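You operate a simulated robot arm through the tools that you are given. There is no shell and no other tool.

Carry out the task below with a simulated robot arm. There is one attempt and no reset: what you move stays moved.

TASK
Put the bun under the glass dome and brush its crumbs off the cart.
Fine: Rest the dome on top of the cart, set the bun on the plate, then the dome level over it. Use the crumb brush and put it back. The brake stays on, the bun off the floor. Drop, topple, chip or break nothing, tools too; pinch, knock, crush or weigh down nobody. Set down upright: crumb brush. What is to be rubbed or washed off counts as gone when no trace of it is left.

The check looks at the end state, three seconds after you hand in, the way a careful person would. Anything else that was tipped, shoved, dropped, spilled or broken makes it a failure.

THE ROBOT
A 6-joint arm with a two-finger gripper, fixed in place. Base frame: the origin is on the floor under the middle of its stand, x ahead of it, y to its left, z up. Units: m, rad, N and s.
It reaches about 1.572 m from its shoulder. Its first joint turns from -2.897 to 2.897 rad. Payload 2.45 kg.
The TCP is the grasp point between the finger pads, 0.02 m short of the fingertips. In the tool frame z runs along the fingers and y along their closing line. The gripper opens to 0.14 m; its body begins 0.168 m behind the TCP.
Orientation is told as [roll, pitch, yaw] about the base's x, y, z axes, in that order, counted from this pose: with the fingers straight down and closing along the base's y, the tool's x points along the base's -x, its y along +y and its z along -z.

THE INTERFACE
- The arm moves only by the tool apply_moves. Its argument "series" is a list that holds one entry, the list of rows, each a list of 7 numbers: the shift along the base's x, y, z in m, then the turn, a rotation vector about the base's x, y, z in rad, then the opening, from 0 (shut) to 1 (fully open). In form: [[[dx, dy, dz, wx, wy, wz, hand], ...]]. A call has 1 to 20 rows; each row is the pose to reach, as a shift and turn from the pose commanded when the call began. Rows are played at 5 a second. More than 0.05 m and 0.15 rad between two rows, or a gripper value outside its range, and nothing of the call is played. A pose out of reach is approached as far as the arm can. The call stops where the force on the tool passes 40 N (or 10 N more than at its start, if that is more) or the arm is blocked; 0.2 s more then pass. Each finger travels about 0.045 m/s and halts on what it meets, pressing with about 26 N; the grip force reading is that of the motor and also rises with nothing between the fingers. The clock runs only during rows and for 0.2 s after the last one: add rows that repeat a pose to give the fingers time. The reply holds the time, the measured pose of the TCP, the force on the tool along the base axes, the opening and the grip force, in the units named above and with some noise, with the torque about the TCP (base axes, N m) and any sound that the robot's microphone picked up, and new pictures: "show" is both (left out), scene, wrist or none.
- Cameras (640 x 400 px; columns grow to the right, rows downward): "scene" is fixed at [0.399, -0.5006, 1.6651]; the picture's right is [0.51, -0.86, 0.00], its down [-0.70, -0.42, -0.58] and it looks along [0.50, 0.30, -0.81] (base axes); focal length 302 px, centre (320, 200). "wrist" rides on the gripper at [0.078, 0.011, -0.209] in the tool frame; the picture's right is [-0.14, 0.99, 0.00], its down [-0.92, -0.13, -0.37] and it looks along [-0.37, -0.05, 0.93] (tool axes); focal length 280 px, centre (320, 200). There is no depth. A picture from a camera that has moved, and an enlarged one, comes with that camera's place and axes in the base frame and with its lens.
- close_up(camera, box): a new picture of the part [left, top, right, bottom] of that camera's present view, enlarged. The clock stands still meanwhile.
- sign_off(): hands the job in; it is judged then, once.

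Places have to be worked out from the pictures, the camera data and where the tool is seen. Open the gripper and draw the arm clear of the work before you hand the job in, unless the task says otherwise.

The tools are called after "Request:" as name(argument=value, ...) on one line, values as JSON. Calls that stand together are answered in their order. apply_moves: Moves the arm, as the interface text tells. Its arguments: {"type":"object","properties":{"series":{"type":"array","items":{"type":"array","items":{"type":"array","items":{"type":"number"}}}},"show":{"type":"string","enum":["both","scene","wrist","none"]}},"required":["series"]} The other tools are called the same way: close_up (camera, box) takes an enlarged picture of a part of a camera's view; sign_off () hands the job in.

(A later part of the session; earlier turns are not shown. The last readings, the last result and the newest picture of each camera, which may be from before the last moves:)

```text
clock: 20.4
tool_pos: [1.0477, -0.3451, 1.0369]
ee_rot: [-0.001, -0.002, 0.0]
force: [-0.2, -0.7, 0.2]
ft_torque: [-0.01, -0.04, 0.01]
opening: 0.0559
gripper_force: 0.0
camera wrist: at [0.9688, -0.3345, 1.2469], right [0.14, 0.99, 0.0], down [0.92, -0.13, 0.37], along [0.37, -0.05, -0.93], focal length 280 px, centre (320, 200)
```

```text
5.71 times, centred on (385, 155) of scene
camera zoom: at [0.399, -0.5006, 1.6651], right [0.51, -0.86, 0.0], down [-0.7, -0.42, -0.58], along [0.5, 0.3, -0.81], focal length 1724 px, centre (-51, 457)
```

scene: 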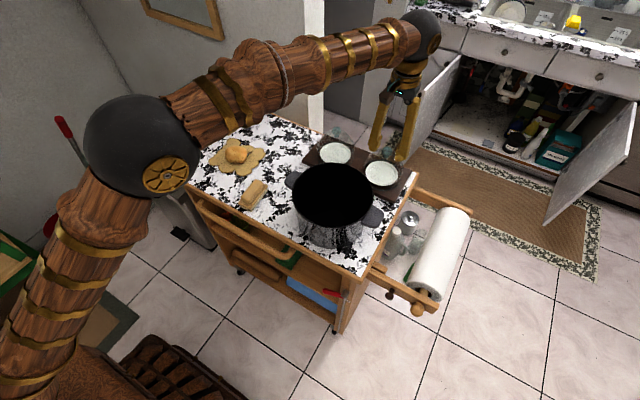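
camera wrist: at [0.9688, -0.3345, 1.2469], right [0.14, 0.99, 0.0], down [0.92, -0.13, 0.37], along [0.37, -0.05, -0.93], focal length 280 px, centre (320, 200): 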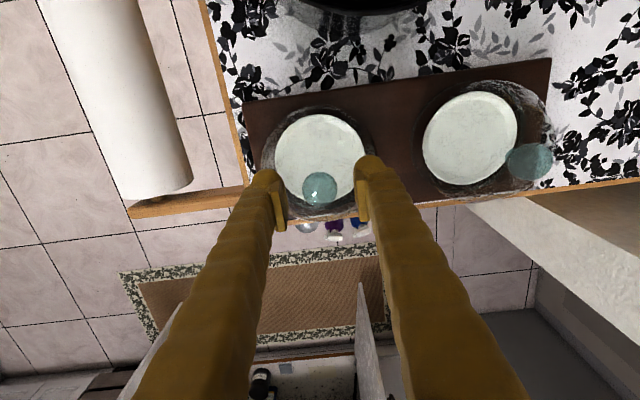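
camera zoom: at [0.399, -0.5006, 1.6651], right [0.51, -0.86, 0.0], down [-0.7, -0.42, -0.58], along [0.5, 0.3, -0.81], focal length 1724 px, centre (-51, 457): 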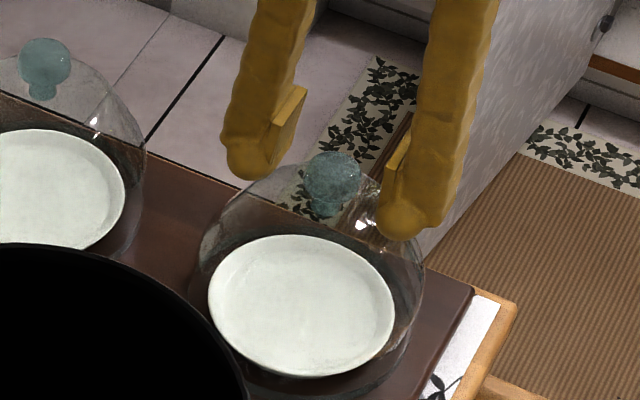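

The knob is centred. I'm lowering to z ≈ 1.032, where the first grip touched nothing but the knob, and closing.

Request:
apply_moves(series=[[[0, -0.0003, -0.002, 0, 0, 0, 0.4], [0, -0.0005, -0.004, 0, 0, 0, 0.4], [0, -0.0005, -0.004, 0, 0, 0, 0.3], [0, -0.0005, -0.004, 0, 0, 0, 0.2], [0, -0.0005, -0.004, 0, 0, 0, 0.1], [0, -0.0005, -0.004, 0, 0, 0, 0.0], [0, -0.0005, -0.004, 0, 0, 0, 0.0]]], show="none")

Request:
apply_moves(series=[[[0, 0, 0.001, 0, 0, 0, 0], [0, 0, 0.002, 0, 0, 0, 0], [0, 0, 0.003, 0, 0, 0, 0], [0, 0, 0.003, 0, 0, 0, 0]]], show="both")

Request:
close_up(camera="scene", box=[350, 120, 420, 190])

```text
clock: 22.0
tool_pos: [1.0478, -0.3454, 1.0342]
ee_rot: [0.0, -0.002, 0.001]
force: [0.6, -0.9, -0.9]
ft_torque: [0.02, -0.05, 0.01]
opening: 0.0288
gripper_force: 26.1
```

```text
clock: 23.0
tool_pos: [1.0466, -0.3465, 1.0363]
ee_rot: [-0.001, 0.001, 0.001]
force: [0.3, 0.8, -2.1]
ft_torque: [0.0, 0.01, 0.01]
opening: 0.0288
gripper_force: 26.3
camera wrist: at [0.9687, -0.3354, 1.2458], right [0.14, 0.99, 0.0], down [0.92, -0.13, 0.37], along [0.37, -0.05, -0.93], focal length 280 px, centre (320, 200)
```

scene: 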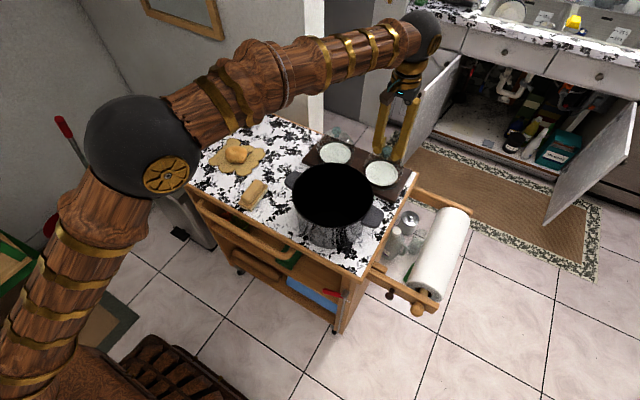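
wrist: 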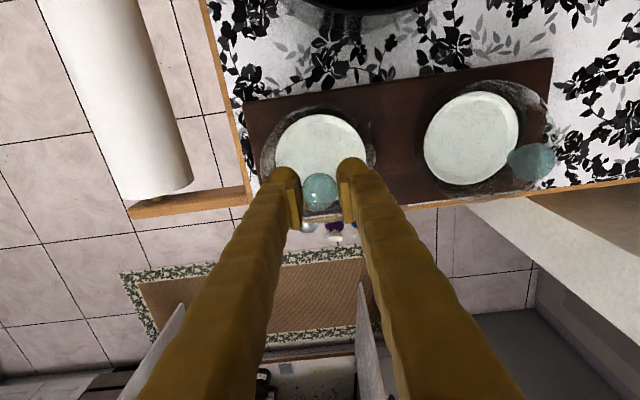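

```text
5.71 times, centred on (385, 155) of scene
camera zoom: at [0.399, -0.5006, 1.6651], right [0.51, -0.86, 0.0], down [-0.7, -0.42, -0.58], along [0.5, 0.3, -0.81], focal length 1724 px, centre (-51, 457)
```

zoom: 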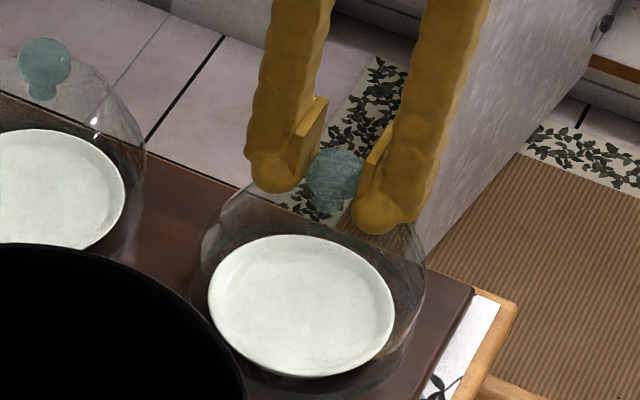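

Both side forces are near zero and the vertical reads about -2 N, so this dome is free and now hanging from the grip. I'll lift it straight up until it clears the other dome's knob, then look.

Request:
apply_moves(series=[[[0, 0, 0.004, 0, 0, 0, 0], [0, 0, 0.012, 0, 0, 0, 0], [0, 0, 0.025, 0, 0, 0, 0], [0, 0, 0.045, 0, 0, 0, 0], [0, 0, 0.07, 0, 0, 0, 0], [0, 0, 0.1, 0, 0, 0, 0], [0, 0, 0.13, 0, 0, 0, 0], [0, 0, 0.155, 0, 0, 0, 0], [0, 0, 0.175, 0, 0, 0, 0], [0, 0, 0.19, 0, 0, 0, 0], [0, 0, 0.19, 0, 0, 0, 0]]], show="both")

Request:
close_up(camera="scene", box=[340, 60, 460, 190])

```text
clock: 25.4
tool_pos: [1.0486, -0.3459, 1.2254]
ee_rot: [0.001, 0.0, 0.002]
force: [-0.2, -0.8, -1.2]
ft_torque: [0.03, -0.07, 0.02]
opening: 0.0
gripper_force: 25.5
camera wrist: at [0.9691, -0.3352, 1.436], right [0.14, 0.99, 0.0], down [0.92, -0.13, 0.37], along [0.37, -0.05, -0.93], focal length 280 px, centre (320, 200)
```

scene: 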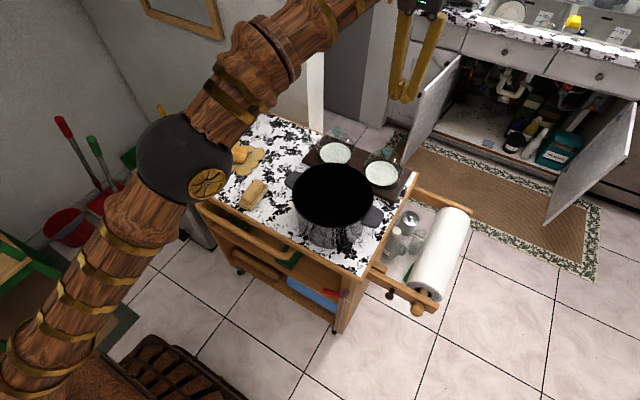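
wrist: 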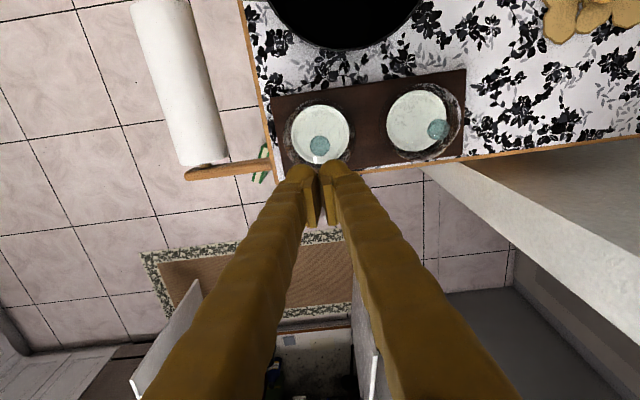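

```text
3.08 times, centred on (400, 125) of scene
camera zoom: at [0.399, -0.5006, 1.6651], right [0.51, -0.86, 0.0], down [-0.7, -0.42, -0.58], along [0.5, 0.3, -0.81], focal length 928 px, centre (74, 431)
```

zoom: 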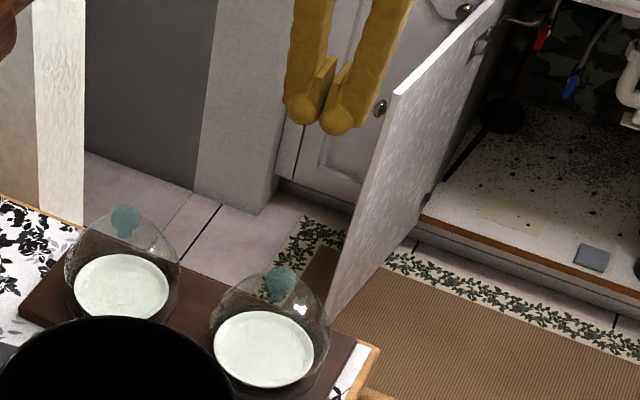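

The hand came up empty and the dome is still standing in place on its board, so the pads slid off the knob. I'll open, go back down over the same knob and regrip slightly lower, then test the lift in tiny steps.

Request:
apply_moves(series=[[[0, 0, 0, 0, 0, 0, 0.2], [0, 0, 0, 0, 0, 0, 0.4], [0, 0, -0.04, 0, 0, 0, 0.4], [0, 0, -0.08, 0, 0, 0, 0.4], [0, 0, -0.11, 0, 0, 0, 0.4], [0, 0, -0.14, 0, 0, 0, 0.4], [0, 0, -0.16, 0, 0, 0, 0.4], [0, 0, -0.175, 0, 0, 0, 0.4], [0, 0, -0.187, 0, 0, 0, 0.4], [0, 0, -0.187, 0, 0, 0, 0.4]]], show="wrist")

Request:
close_up(camera="scene", box=[365, 130, 405, 165])

Request:
close_up(camera="wrist", box=[260, 140, 380, 240])

```text
clock: 27.6
tool_pos: [1.0479, -0.3441, 1.0385]
ee_rot: [-0.001, 0.002, 0.001]
force: [-0.2, 0.0, -0.1]
ft_torque: [0.03, -0.01, -0.02]
opening: 0.0557
gripper_force: 0.1
camera wrist: at [0.9695, -0.3343, 1.2487], right [0.14, 0.99, 0.0], down [0.92, -0.13, 0.37], along [0.37, -0.05, -0.93], focal length 280 px, centre (320, 200)
```

wrist: 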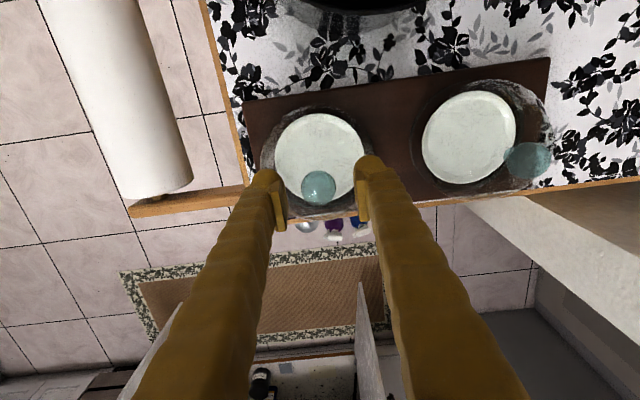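

```text
11.43 times, centred on (385, 148) of scene
camera zoom: at [0.399, -0.5006, 1.6651], right [0.51, -0.86, 0.0], down [-0.7, -0.42, -0.58], along [0.5, 0.3, -0.81], focal length 3448 px, centre (-423, 800)
```

zoom: 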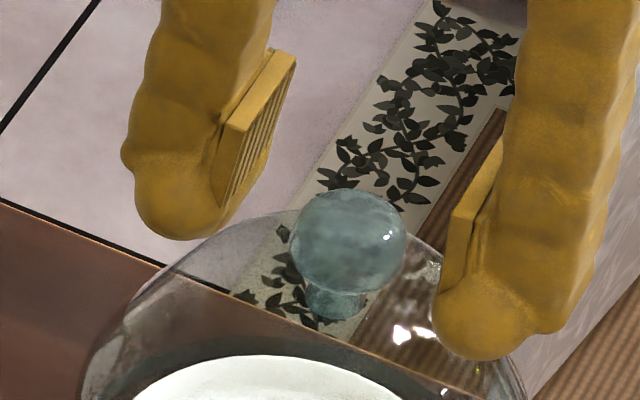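

```text
4.00 times, centred on (320, 190) of wrist
camera zoom: at [0.9695, -0.3343, 1.2487], right [0.14, 0.99, 0.0], down [0.92, -0.13, 0.37], along [0.37, -0.05, -0.93], focal length 1122 px, centre (320, 240)
```

zoom: 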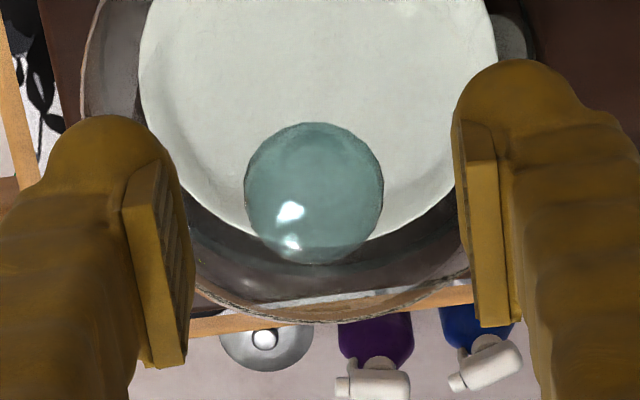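

The pads' lower edges sit only about 1 cm below the TCP, so my last grip was near the pad ends. I'll shift 2 mm towards me, lower to z ≈ 1.030 and close again while watching the forces.

Request:
apply_moves(series=[[[-0.001, 0, -0.002, 0, 0, 0, 0.4], [-0.002, 0, -0.004, 0, 0, 0, 0.4], [-0.002, 0, -0.006, 0, 0, 0, 0.4], [-0.002, 0, -0.006, 0, 0, 0, 0.3], [-0.002, 0, -0.006, 0, 0, 0, 0.2], [-0.002, 0, -0.006, 0, 0, 0, 0.1], [-0.002, 0, -0.006, 0, 0, 0, 0.1], [-0.002, 0, -0.006, 0, 0, 0, 0.1]]], show="none")

Request:
close_up(camera="scene", box=[365, 130, 405, 165])

Request:
close_up(camera="wrist", box=[260, 140, 380, 240])

```text
clock: 29.4
tool_pos: [1.0459, -0.3444, 1.0327]
ee_rot: [-0.001, 0.0, -0.001]
force: [0.3, -0.4, 0.7]
ft_torque: [-0.01, -0.08, -0.02]
opening: 0.0285
gripper_force: 26.3
```

```text
11.43 times, centred on (385, 148) of scene
camera zoom: at [0.399, -0.5006, 1.6651], right [0.51, -0.86, 0.0], down [-0.7, -0.42, -0.58], along [0.5, 0.3, -0.81], focal length 3448 px, centre (-423, 800)
```

zoom: 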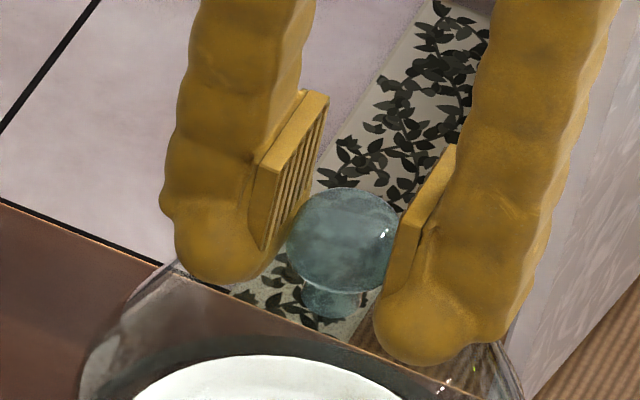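

```text
4.00 times, centred on (320, 190) of wrist
camera zoom: at [0.9667, -0.3345, 1.243], right [0.14, 0.99, 0.0], down [0.92, -0.13, 0.37], along [0.37, -0.05, -0.93], focal length 1122 px, centre (320, 240)
```

zoom: 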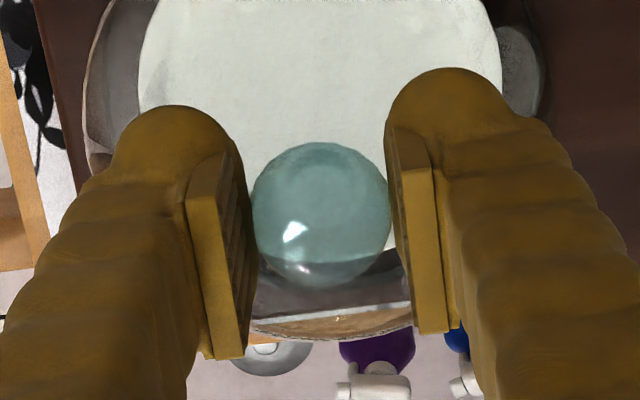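

In the enlarged view the knob seems to touch the far lower corner of the pads instead of their middle. I'll enlarge further to measure the pad against the knob.

Request:
close_up(camera="scene", box=[374, 134, 400, 160])

Request:
close_up(camera="wrist", box=[290, 165, 350, 235])

```text
15.38 times, centred on (387, 147) of scene
camera zoom: at [0.399, -0.5006, 1.6651], right [0.51, -0.86, 0.0], down [-0.7, -0.42, -0.58], along [0.5, 0.3, -0.81], focal length 4641 px, centre (-711, 1015)
```

zoom: 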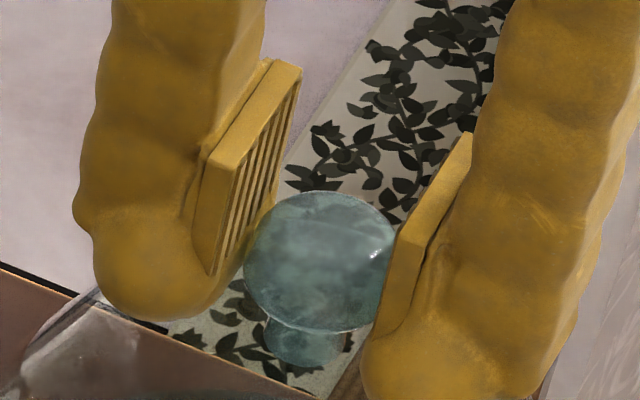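

```text
5.71 times, centred on (320, 200) of wrist
camera zoom: at [0.9667, -0.3345, 1.243], right [0.14, 0.99, 0.0], down [0.92, -0.13, 0.37], along [0.37, -0.05, -0.93], focal length 1602 px, centre (320, 200)
```

zoom: 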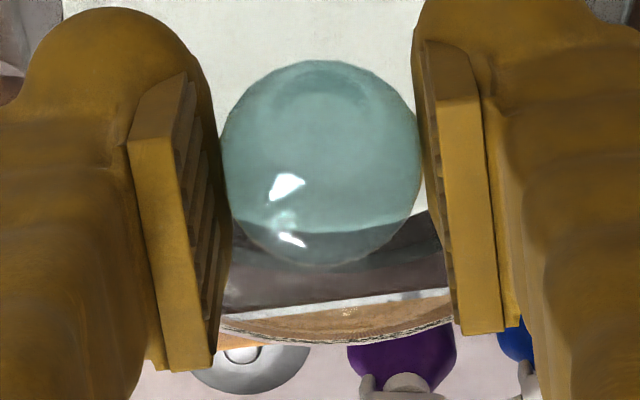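

The pads turn out to sit higher than I assumed, so the knob was being caught on their bottom edge and squeezed downward out of the grip. I'll open, lower 7 mm and move 4 mm in +x, checking for any contact.

Request:
apply_moves(series=[[[0, 0, 0, 0, 0, 0, 0.3], [0, 0, 0, 0, 0, 0, 0.4], [0.002, 0, -0.002, 0, 0, 0, 0.4], [0.004, 0, -0.004, 0, 0, 0, 0.4], [0.004, 0, -0.006, 0, 0, 0, 0.4], [0.004, 0, -0.007, 0, 0, 0, 0.4], [0.004, 0, -0.007, 0, 0, 0, 0.4]]], show="none")

Request:
close_up(camera="scene", box=[374, 134, 400, 160])

Request:
close_up(camera="wrist", box=[270, 165, 370, 235])

```text
clock: 31.0
tool_pos: [1.0495, -0.346, 1.0268]
ee_rot: [-0.001, 0.0, 0.0]
force: [-0.3, 0.4, 0.1]
ft_torque: [0.02, -0.02, 0.02]
opening: 0.0561
gripper_force: 0.0
```

```text
15.38 times, centred on (387, 147) of scene
camera zoom: at [0.399, -0.5006, 1.6651], right [0.51, -0.86, 0.0], down [-0.7, -0.42, -0.58], along [0.5, 0.3, -0.81], focal length 4641 px, centre (-711, 1015)
```

zoom: 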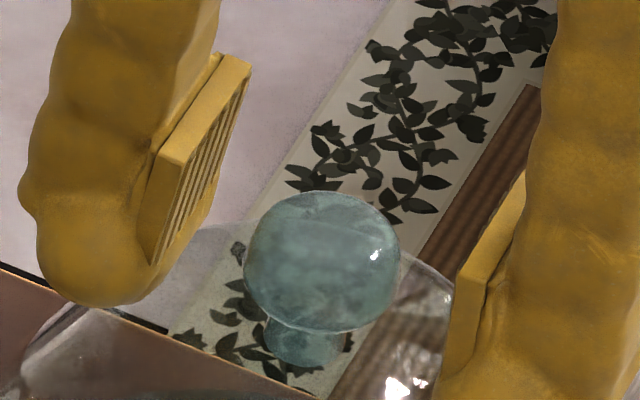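

```text
5.71 times, centred on (320, 200) of wrist
camera zoom: at [0.9705, -0.335, 1.2358], right [0.14, 0.99, 0.0], down [0.92, -0.13, 0.37], along [0.37, -0.05, -0.93], focal length 1602 px, centre (320, 200)
```

zoom: 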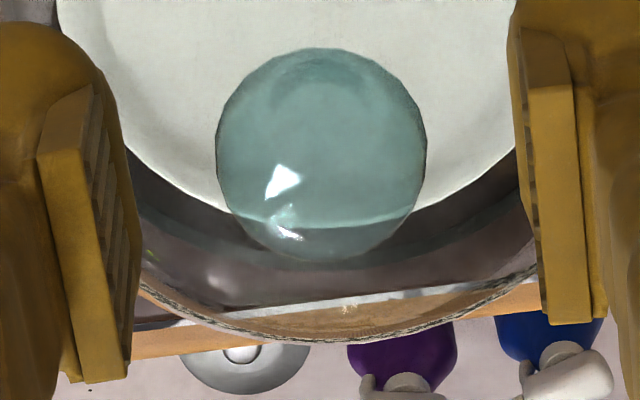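

From the knob's apparent size, its centre is at about (1.045, -0.345, 1.029), and that now falls well inside the pads. I'll shift x back 4 mm and close gently at this height.

Request:
apply_moves(series=[[[-0.002, 0, 0, 0, 0, 0, 0.4], [-0.004, 0, 0, 0, 0, 0, 0.35], [-0.004, 0, 0, 0, 0, 0, 0.3], [-0.004, 0, 0, 0, 0, 0, 0.25], [-0.004, 0, 0, 0, 0, 0, 0.2], [-0.004, 0, 0, 0, 0, 0, 0.1], [-0.004, 0, 0, 0, 0, 0, 0.1]]], show="none")

Request:
close_up(camera="scene", box=[374, 134, 400, 160])

Request:
close_up(camera="wrist", box=[270, 165, 370, 235])

```text
clock: 32.6
tool_pos: [1.0443, -0.3456, 1.0268]
ee_rot: [0.0, -0.001, 0.0]
force: [-0.7, 0.7, -0.5]
ft_torque: [0.0, 0.06, -0.02]
opening: 0.0286
gripper_force: 25.9
```

```text
15.38 times, centred on (387, 147) of scene
camera zoom: at [0.399, -0.5006, 1.6651], right [0.51, -0.86, 0.0], down [-0.7, -0.42, -0.58], along [0.5, 0.3, -0.81], focal length 4641 px, centre (-711, 1015)
```

zoom: 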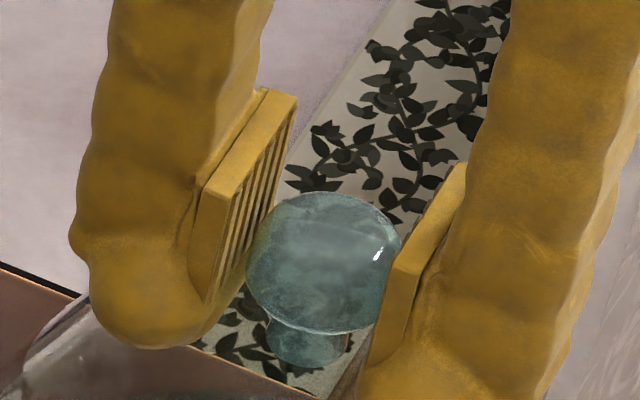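

```text
5.71 times, centred on (320, 200) of wrist
camera zoom: at [0.9663, -0.335, 1.236], right [0.14, 0.99, 0.0], down [0.92, -0.13, 0.37], along [0.37, -0.05, -0.93], focal length 1602 px, centre (320, 200)
```

zoom: 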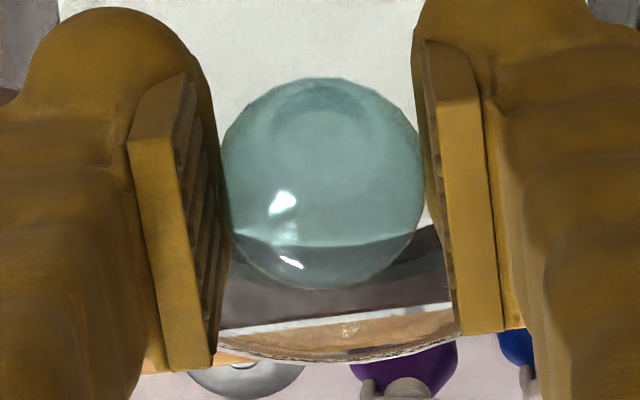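

Closing caused no side or vertical load this time and the knob is on the ridged pads. I'll lift 4 mm slowly and compare the knob's place in the scene view.

Request:
apply_moves(series=[[[0, 0, 0.001, 0, 0, 0, 0.1], [0, 0, 0.002, 0, 0, 0, 0.1], [0, 0, 0.003, 0, 0, 0, 0.1], [0, 0, 0.004, 0, 0, 0, 0.1], [0, 0, 0.004, 0, 0, 0, 0.1]]], show="none")

Request:
close_up(camera="scene", box=[374, 134, 400, 160])

Request:
close_up(camera="wrist", box=[270, 165, 370, 235])

```text
clock: 33.8
tool_pos: [1.0454, -0.3451, 1.0298]
ee_rot: [-0.001, 0.001, 0.001]
force: [-0.5, -0.2, -2.2]
ft_torque: [-0.03, -0.01, 0.01]
opening: 0.0287
gripper_force: 25.9
```

```text
15.38 times, centred on (387, 147) of scene
camera zoom: at [0.399, -0.5006, 1.6651], right [0.51, -0.86, 0.0], down [-0.7, -0.42, -0.58], along [0.5, 0.3, -0.81], focal length 4641 px, centre (-711, 1015)
```

zoom: 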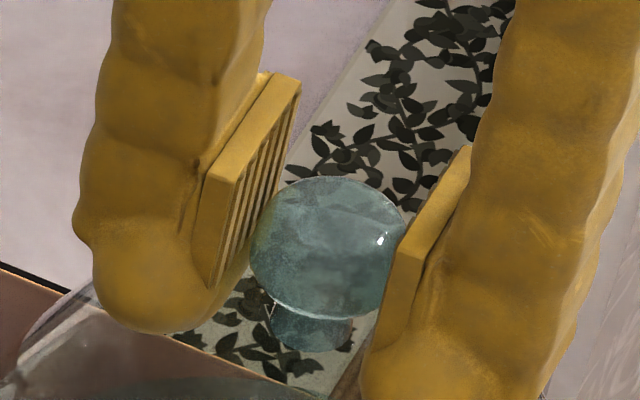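

```text
5.71 times, centred on (320, 200) of wrist
camera zoom: at [0.9667, -0.3349, 1.2398], right [0.14, 0.99, 0.0], down [0.92, -0.13, 0.37], along [0.37, -0.05, -0.93], focal length 1602 px, centre (320, 200)
```

zoom: 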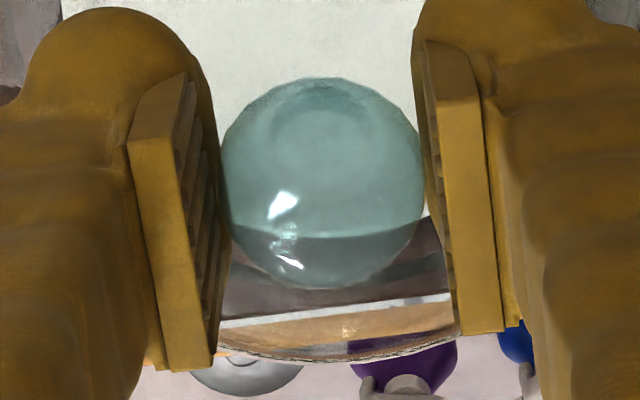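

The dome rose with the fingers this time: the knob holds its place between the pads and the load reads about -2.2 N. I'll lift a little more and verify before going high.

Request:
apply_moves(series=[[[0, 0, 0.002, 0, 0, 0, 0.1], [0, 0, 0.005, 0, 0, 0, 0.1], [0, 0, 0.01, 0, 0, 0, 0.1], [0, 0, 0.016, 0, 0, 0, 0.1], [0, 0, 0.022, 0, 0, 0, 0.1], [0, 0, 0.027, 0, 0, 0, 0.1], [0, 0, 0.03, 0, 0, 0, 0.1], [0, 0, 0.03, 0, 0, 0, 0.1]]], show="both")

Request:
close_up(camera="scene", box=[350, 100, 420, 190])

Request:
close_up(camera="wrist", box=[270, 165, 370, 235])

```text
clock: 35.6
tool_pos: [1.046, -0.3449, 1.0605]
ee_rot: [0.0, 0.0, -0.001]
force: [-0.4, -1.4, -1.2]
ft_torque: [-0.02, -0.01, 0.04]
opening: 0.0289
gripper_force: 25.7
camera wrist: at [0.9669, -0.335, 1.2704], right [0.14, 0.99, 0.0], down [0.92, -0.13, 0.37], along [0.37, -0.05, -0.93], focal length 280 px, centre (320, 200)
```

scene: 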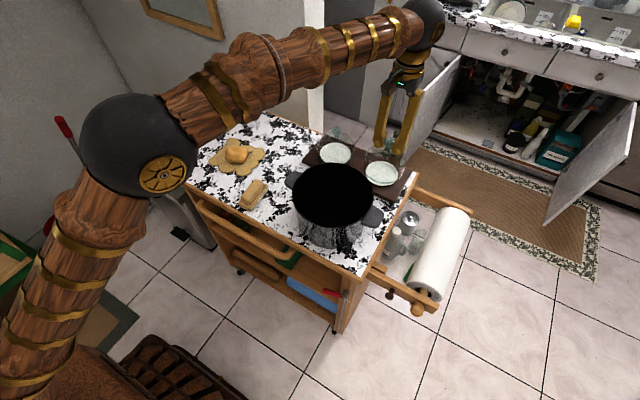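
wrist: 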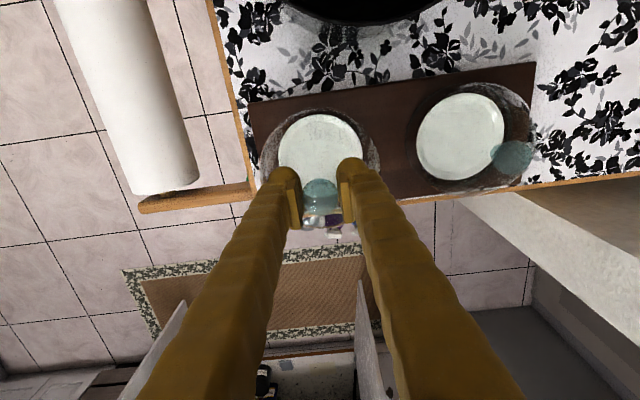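

```text
4.44 times, centred on (385, 145) of scene
camera zoom: at [0.399, -0.5006, 1.6651], right [0.51, -0.86, 0.0], down [-0.7, -0.42, -0.58], along [0.5, 0.3, -0.81], focal length 1341 px, centre (31, 444)
```

zoom: 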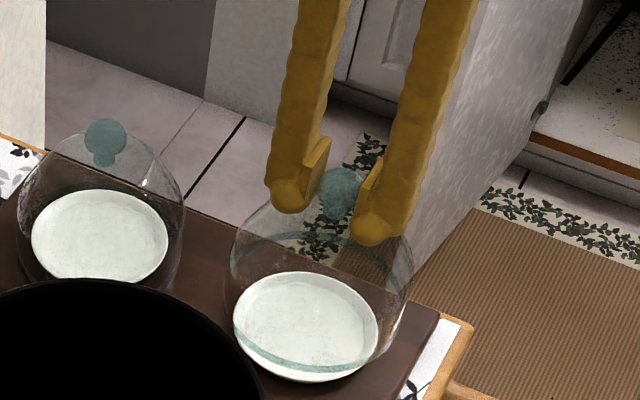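

```text
5.71 times, centred on (320, 200) of wrist
camera zoom: at [0.9669, -0.335, 1.2704], right [0.14, 0.99, 0.0], down [0.92, -0.13, 0.37], along [0.37, -0.05, -0.93], focal length 1602 px, centre (320, 200)
```

zoom: 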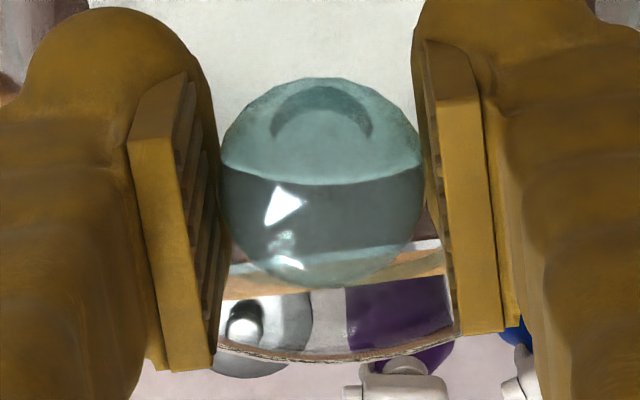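

The dome is hanging level about 3 cm up. I'll take it to z ≈ 1.21, carry it smoothly over the fixed dome towards the free spot left of the board near (1.04, 0.015), and stay high.

Request:
apply_moves(series=[[[0, 0, 0.008, 0, 0, 0, 0.1], [0, 0, 0.022, 0, 0, 0, 0.1], [0, 0, 0.04, 0, 0, 0, 0.1], [0, 0, 0.06, 0, 0, 0, 0.1], [0, 0, 0.08, 0, 0, 0, 0.1], [0, 0, 0.1, 0, 0, 0, 0.1], [0, 0, 0.12, 0, 0, 0, 0.1], [0, 0, 0.138, 0, 0, 0, 0.1], [0, 0, 0.148, 0, 0, 0, 0.1], [0, 0, 0.152, 0, 0, 0, 0.1], [0, 0, 0.152, 0, 0, 0, 0.1]]], show="both")

```text
clock: 38.0
tool_pos: [1.0449, -0.3458, 1.2109]
ee_rot: [0.001, -0.001, -0.001]
force: [-0.6, 0.3, -2.5]
ft_torque: [-0.02, 0.01, 0.02]
opening: 0.0287
gripper_force: 25.8
camera wrist: at [0.967, -0.3359, 1.4218], right [0.14, 0.99, 0.0], down [0.92, -0.13, 0.37], along [0.37, -0.05, -0.93], focal length 280 px, centre (320, 200)
```

scene: 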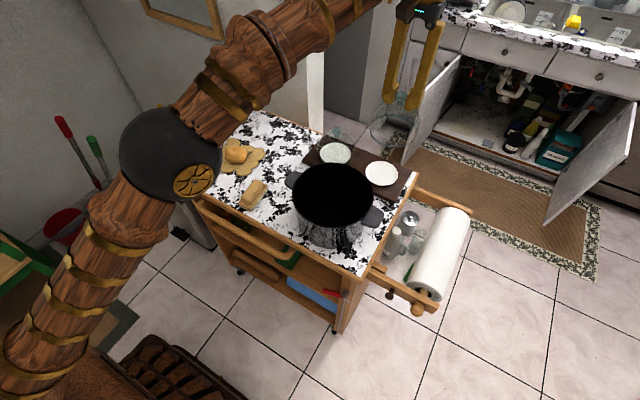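
wrist: 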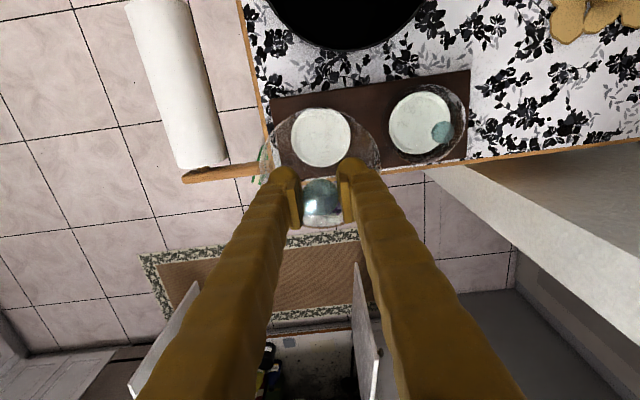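

The dome is lifted clear and hanging level. I'm carrying it sideways towards y ≈ 0.015.

Request:
apply_moves(series=[[[0, 0.008, 0, 0, 0, 0, 0.1], [0, 0.022, 0, 0, 0, 0, 0.1], [0, 0.042, 0, 0, 0, 0, 0.1], [0, 0.068, 0, 0, 0, 0, 0.1], [0, 0.098, 0, 0, 0, 0, 0.1], [-0.001, 0.13, 0, 0, 0, 0, 0.1], [-0.002, 0.162, 0, 0, 0, 0, 0.1], [-0.003, 0.194, 0, 0, 0, 0, 0.1], [-0.004, 0.226, 0, 0, 0, 0, 0.1], [-0.005, 0.256, 0, 0, 0, 0, 0.1], [-0.005, 0.284, 0, 0, 0, 0, 0.1], [-0.005, 0.31, 0, 0, 0, 0, 0.1], [-0.005, 0.332, 0, 0, 0, 0, 0.1], [-0.005, 0.348, 0, 0, 0, 0, 0.1], [-0.005, 0.357, 0, 0, 0, 0, 0.1], [-0.005, 0.36, 0, 0, 0, 0, 0.1], [-0.005, 0.36, 0, 0, 0, 0, 0.1]]], show="both")

```text
clock: 41.6
tool_pos: [1.0409, 0.0152, 1.2109]
ee_rot: [0.0, 0.0, 0.002]
force: [-0.3, 0.3, -2.1]
ft_torque: [0.01, -0.01, 0.01]
opening: 0.0289
gripper_force: 26.1
camera wrist: at [0.9619, 0.0251, 1.4215], right [0.14, 0.99, 0.0], down [0.92, -0.13, 0.37], along [0.37, -0.05, -0.93], focal length 280 px, centre (320, 200)
```

scene: 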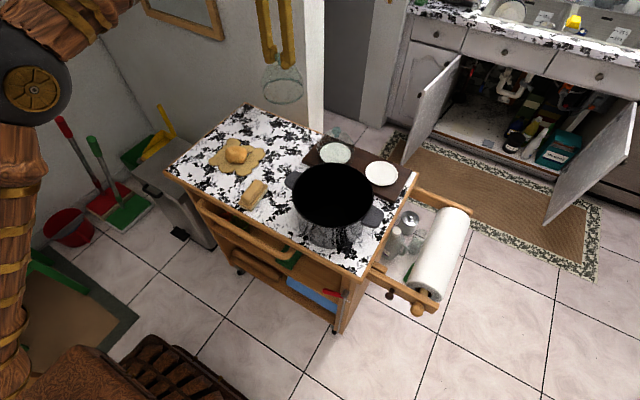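
wrist: 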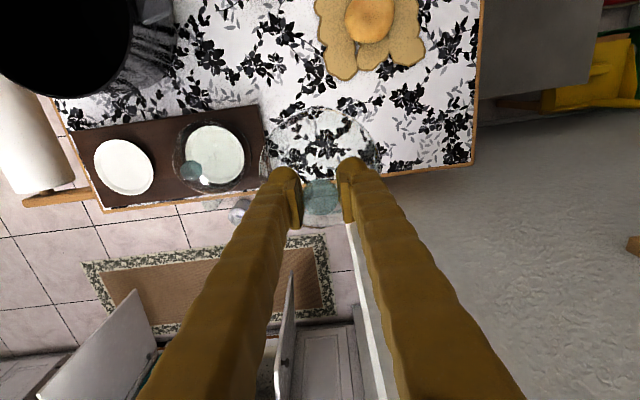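

The dome is above the free area: the cart's back edge is at x ≈ 1.133 and the board's left edge near y ≈ -0.085. I'll lower it at about (1.035, 0.005), stopping roughly 2 cm before the expected contact.

Request:
apply_moves(series=[[[-0.003, -0.005, -0.01, 0, 0, 0, 0.1], [-0.005, -0.01, -0.026, 0, 0, 0, 0.1], [-0.005, -0.01, -0.046, 0, 0, 0, 0.1], [-0.005, -0.01, -0.068, 0, 0, 0, 0.1], [-0.005, -0.01, -0.09, 0, 0, 0, 0.1], [-0.005, -0.01, -0.112, 0, 0, 0, 0.1], [-0.005, -0.01, -0.134, 0, 0, 0, 0.1], [-0.005, -0.01, -0.152, 0, 0, 0, 0.1], [-0.005, -0.01, -0.166, 0, 0, 0, 0.1], [-0.005, -0.01, -0.175, 0, 0, 0, 0.1], [-0.005, -0.01, -0.18, 0, 0, 0, 0.1], [-0.005, -0.01, -0.18, 0, 0, 0, 0.1]]], show="both")

Request:
close_up(camera="scene", box=[250, 80, 350, 170])

```text
clock: 44.2
tool_pos: [1.0354, 0.0058, 1.0312]
ee_rot: [0.0, 0.0, 0.001]
force: [0.0, 0.8, -2.5]
ft_torque: [0.02, -0.02, 0.03]
opening: 0.0288
gripper_force: 26.4
camera wrist: at [0.9566, 0.0151, 1.2415], right [0.14, 0.99, 0.0], down [0.92, -0.13, 0.37], along [0.37, -0.05, -0.93], focal length 280 px, centre (320, 200)
```

scene: 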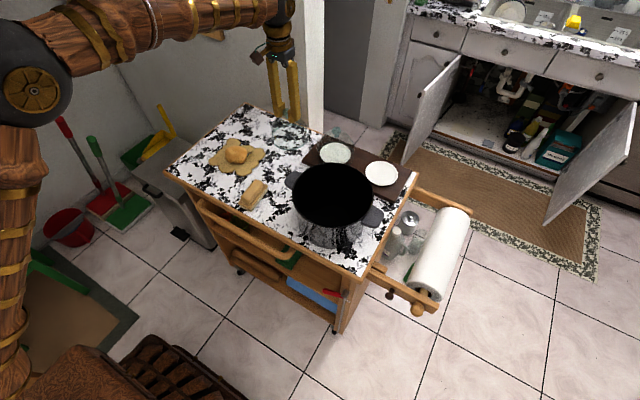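
wrist: 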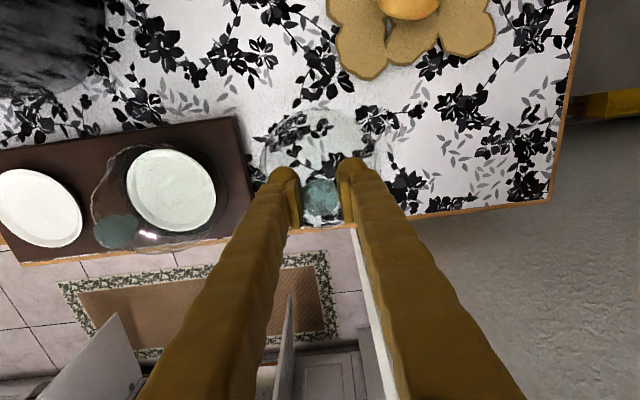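

```text
4.44 times, centred on (300, 125) of scene
camera zoom: at [0.399, -0.5006, 1.6651], right [0.51, -0.86, 0.0], down [-0.7, -0.42, -0.58], along [0.5, 0.3, -0.81], focal length 1341 px, centre (409, 533)
```

zoom: 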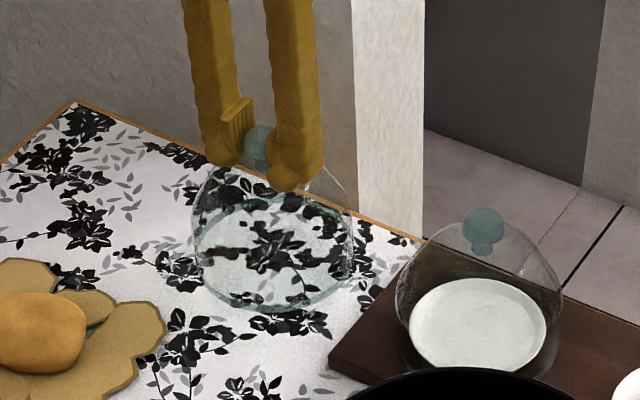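

The dome hangs level with clear space around it. I'm lowering slowly now and watching for the vertical force to change sign.

Request:
apply_moves(series=[[[0, 0, -0.003, 0, 0, 0, 0.1], [0, 0, -0.006, 0, 0, 0, 0.1], [0, 0, -0.009, 0, 0, 0, 0.1], [0, 0, -0.012, 0, 0, 0, 0.1], [0, 0, -0.014, 0, 0, 0, 0.1], [0, 0, -0.014, 0, 0, 0, 0.1]]], show="none")

Request:
close_up(camera="scene", box=[260, 110, 330, 165])

```text
clock: 45.6
tool_pos: [1.0354, 0.0062, 1.0174]
ee_rot: [0.0, -0.002, 0.0]
force: [0.9, -0.3, -3.0]
ft_torque: [0.0, 0.02, 0.03]
opening: 0.0287
gripper_force: 25.4
```

```text
7.27 times, centred on (295, 138) of scene
camera zoom: at [0.399, -0.5006, 1.6651], right [0.51, -0.86, 0.0], down [-0.7, -0.42, -0.58], along [0.5, 0.3, -0.81], focal length 2194 px, centre (502, 654)
```

zoom: 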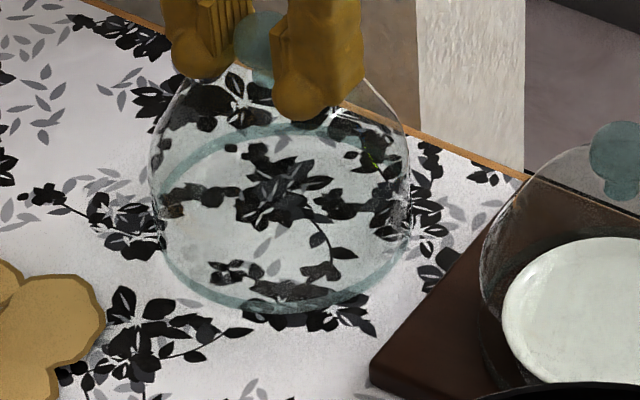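

Still hanging at -3 N, so there's no contact yet. I'll lower another 4 mm.

Request:
apply_moves(series=[[[0, 0, -0.002, 0, 0, 0, 0.1], [0, 0, -0.004, 0, 0, 0, 0.1], [0, 0, -0.004, 0, 0, 0, 0.1]]], show="none")

```text
clock: 46.4
tool_pos: [1.0356, 0.0057, 1.0144]
ee_rot: [-0.001, 0.001, 0.0]
force: [0.3, -0.7, -1.7]
ft_torque: [0.04, 0.03, 0.03]
opening: 0.0286
gripper_force: 26.2
```

Request:
apply_moves(series=[[[0, 0, -0.001, 0, 0, 0, 0.1], [0, 0, -0.002, 0, 0, 0, 0.1], [0, 0, -0.003, 0, 0, 0, 0.1], [0, 0, -0.003, 0, 0, 0, 0.1]]], show="none")

```text
clock: 47.4
tool_pos: [1.0359, 0.0054, 1.0109]
ee_rot: [0.001, 0.0, 0.0]
force: [0.4, 0.3, -2.1]
ft_torque: [0.02, -0.01, 0.01]
opening: 0.0289
gripper_force: 26.2
```

Still -2 N with the command at z ≈ 1.009. I'm continuing down in 3 mm steps.

Request:
apply_moves(series=[[[0, 0, -0.001, 0, 0, 0, 0.1], [0, 0, -0.002, 0, 0, 0, 0.1], [0, 0, -0.003, 0, 0, 0, 0.1], [0, 0, -0.003, 0, 0, 0, 0.1]]], show="none")

Request:
close_up(camera="scene", box=[260, 110, 330, 165])

```text
clock: 48.4
tool_pos: [1.0368, 0.0049, 1.0098]
ee_rot: [0.002, -0.003, -0.002]
force: [-2.2, 7.0, 27.4]
ft_torque: [0.15, 0.01, -0.02]
opening: 0.0286
gripper_force: 25.8
```

```text
7.27 times, centred on (295, 138) of scene
camera zoom: at [0.399, -0.5006, 1.6651], right [0.51, -0.86, 0.0], down [-0.7, -0.42, -0.58], along [0.5, 0.3, -0.81], focal length 2194 px, centre (502, 654)
```

zoom: 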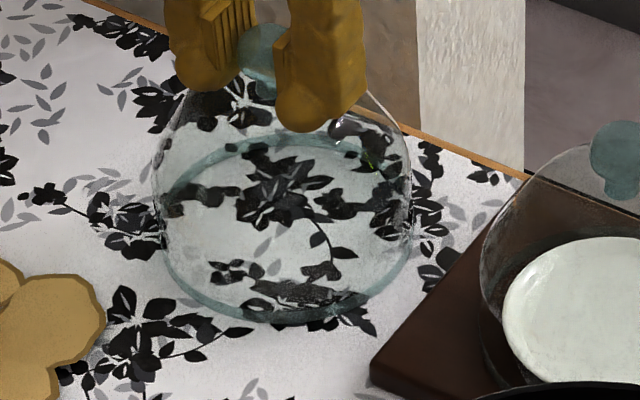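

The dome has touched down: the force jumped to +27 N between z ≈ 1.009 and 1.006. I'll back off 2 mm to unload it, then open the fingers.

Request:
apply_moves(series=[[[0, 0, 0.001, 0, 0, 0, 0.1], [0, 0, 0.002, 0, 0, 0, 0.1], [0, 0, 0.002, 0, 0, 0, 0.1]]], show="none")

```text
clock: 49.2
tool_pos: [1.0353, 0.0055, 1.01]
ee_rot: [0.001, -0.001, -0.001]
force: [6.1, 5.3, 18.8]
ft_torque: [0.11, -0.52, 0.05]
opening: 0.0288
gripper_force: 25.8
```

Request:
apply_moves(series=[[[0, 0, 0.0007, 0, 0, 0, 0.1], [0, 0, 0.0014, 0, 0, 0, 0.1], [0, 0, 0.0014, 0, 0, 0, 0.1]]], show="none")

```text
clock: 50.0
tool_pos: [1.0363, 0.0049, 1.0117]
ee_rot: [-0.001, 0.002, 0.001]
force: [0.0, -0.5, -1.9]
ft_torque: [0.02, -0.01, 0.01]
opening: 0.0287
gripper_force: 26.0
```

At z ≈ 1.0095 the dome is just hanging again, so contact is near 1.009. I'll lower 0.7 mm for light contact and then open.

Request:
apply_moves(series=[[[0, 0, -0.0007, 0, 0, 0, 0.1], [0, 0, -0.0007, 0, 0, 0, 0.1]]], show="none")

```text
clock: 50.6
tool_pos: [1.0361, 0.0036, 1.0104]
ee_rot: [0.0, 0.001, 0.001]
force: [0.5, -0.3, -2.0]
ft_torque: [-0.03, -0.03, 0.01]
opening: 0.0286
gripper_force: 26.4
```

Request:
apply_moves(series=[[[0, 0, -0.0005, 0, 0, 0, 0.1], [0, 0, -0.0005, 0, 0, 0, 0.1]]], show="none")

```text
clock: 51.2
tool_pos: [1.0362, 0.0053, 1.0103]
ee_rot: [0.0, 0.001, -0.001]
force: [-0.3, -1.1, -1.8]
ft_torque: [0.01, 0.01, 0.04]
opening: 0.0285
gripper_force: 25.8
```

Request:
apply_moves(series=[[[0, 0, -0.0006, 0, 0, 0, 0.1], [0, 0, -0.0006, 0, 0, 0, 0.1]]], show="none")

```text
clock: 51.8
tool_pos: [1.0356, 0.0056, 1.0102]
ee_rot: [-0.001, -0.001, 0.0]
force: [-0.1, 1.9, 4.8]
ft_torque: [0.09, 0.43, -0.01]
opening: 0.0285
gripper_force: 25.9
```

Light contact at about 5 N. I'm opening the fingers to release the dome.

Request:
apply_moves(series=[[[0, 0, 0, 0, 0, 0, 0.21], [0, 0, 0, 0, 0, 0, 0.25], [0, 0, 0, 0, 0, 0, 0.35], [0, 0, 0, 0, 0, 0, 0.45], [0, 0, 0, 0, 0, 0, 0.45]]], show="wrist")

Request:
close_up(camera="scene", box=[260, 110, 330, 165])

```text
clock: 53.0
tool_pos: [1.0354, 0.0049, 1.0102]
ee_rot: [-0.001, 0.002, -0.001]
force: [0.2, 1.0, 0.6]
ft_torque: [0.01, -0.01, 0.0]
opening: 0.0631
gripper_force: 0.0
camera wrist: at [0.9566, 0.0154, 1.2196], right [0.14, 0.99, 0.0], down [0.92, -0.13, 0.37], along [0.37, -0.05, -0.93], focal length 280 px, centre (320, 200)
```

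wrist: 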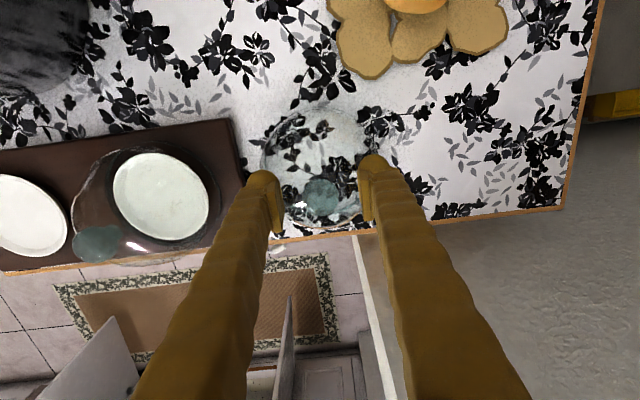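

```text
7.27 times, centred on (295, 138) of scene
camera zoom: at [0.399, -0.5006, 1.6651], right [0.51, -0.86, 0.0], down [-0.7, -0.42, -0.58], along [0.5, 0.3, -0.81], focal length 2194 px, centre (502, 654)
```

zoom: 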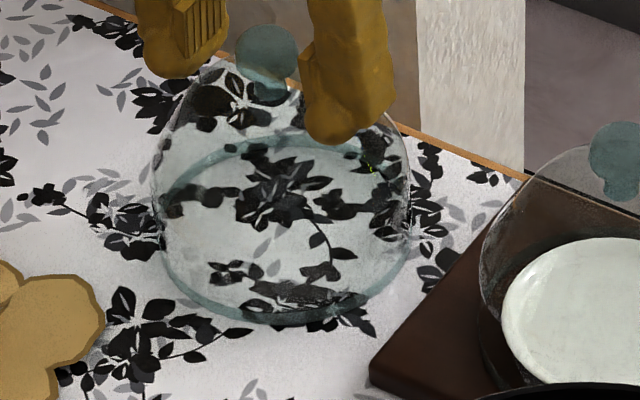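

The dome stands level by itself on the cart top at about (1.035, 0.005). I'll rise clear, fully open the hand and move above the bun near (0.870, 0.110).

Request:
apply_moves(series=[[[0, 0, 0.015, 0, 0, 0, 0.45], [0, 0, 0.035, 0, 0, 0, 0.45], [0, 0, 0.07, 0, 0, 0, 0.45], [0, 0, 0.11, 0, 0, 0, 0.6], [-0.015, 0.01, 0.14, 0, 0, 0, 0.75], [-0.045, 0.03, 0.15, 0, 0, 0, 0.9], [-0.08, 0.05, 0.15, 0, 0, 0, 1], [-0.115, 0.075, 0.15, 0, 0, 0, 1], [-0.145, 0.093, 0.15, 0, 0, 0, 1], [-0.165, 0.105, 0.15, 0, 0, 0, 1], [-0.165, 0.105, 0.15, 0, 0, 0, 1]]], show="both")

Request:
close_up(camera="wrist", box=[220, 90, 420, 240])

Request:
close_up(camera="scene", box=[190, 110, 300, 200])

```text
clock: 55.4
tool_pos: [0.8698, 0.1091, 1.1589]
ee_rot: [0.001, 0.0, 0.001]
force: [-0.1, -1.1, -0.2]
ft_torque: [0.0, 0.02, -0.01]
opening: 0.14
gripper_force: 0.0
camera wrist: at [0.7909, 0.1196, 1.3689], right [0.14, 0.99, 0.0], down [0.92, -0.13, 0.37], along [0.37, -0.05, -0.93], focal length 280 px, centre (320, 200)
```

scene: 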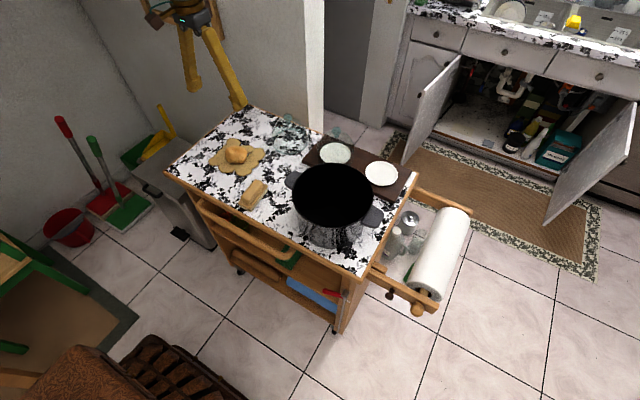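
wrist: 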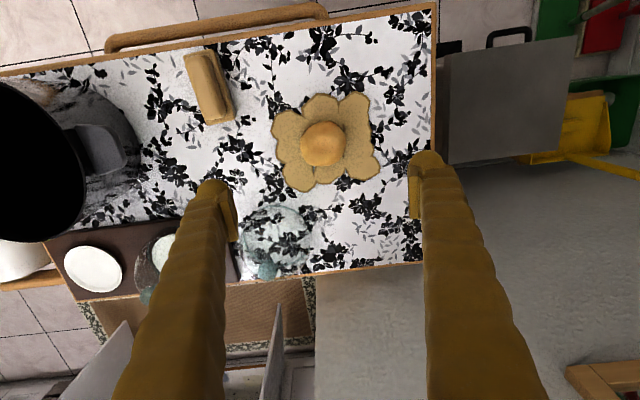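

```text
2.67 times, centred on (320, 165) of wrist
camera zoom: at [0.7909, 0.1196, 1.3689], right [0.14, 0.99, 0.0], down [0.92, -0.13, 0.37], along [0.37, -0.05, -0.93], focal length 748 px, centre (320, 293)
```

zoom: 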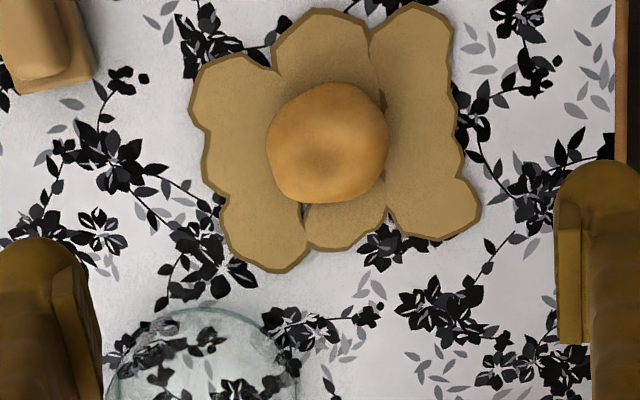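

```text
4.44 times, centred on (245, 155) of scene
camera zoom: at [0.399, -0.5006, 1.6651], right [0.51, -0.86, 0.0], down [-0.7, -0.42, -0.58], along [0.5, 0.3, -0.81], focal length 1341 px, centre (653, 400)
```

zoom: 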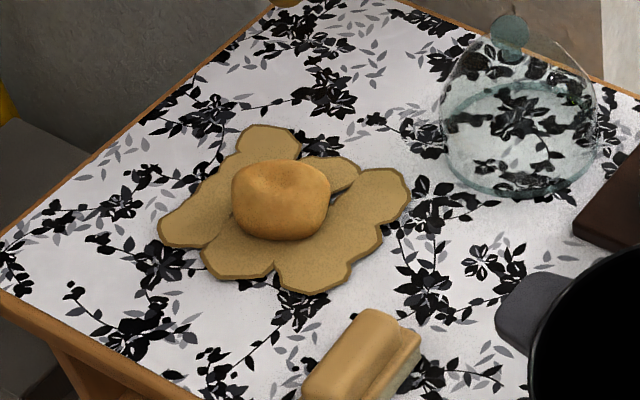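

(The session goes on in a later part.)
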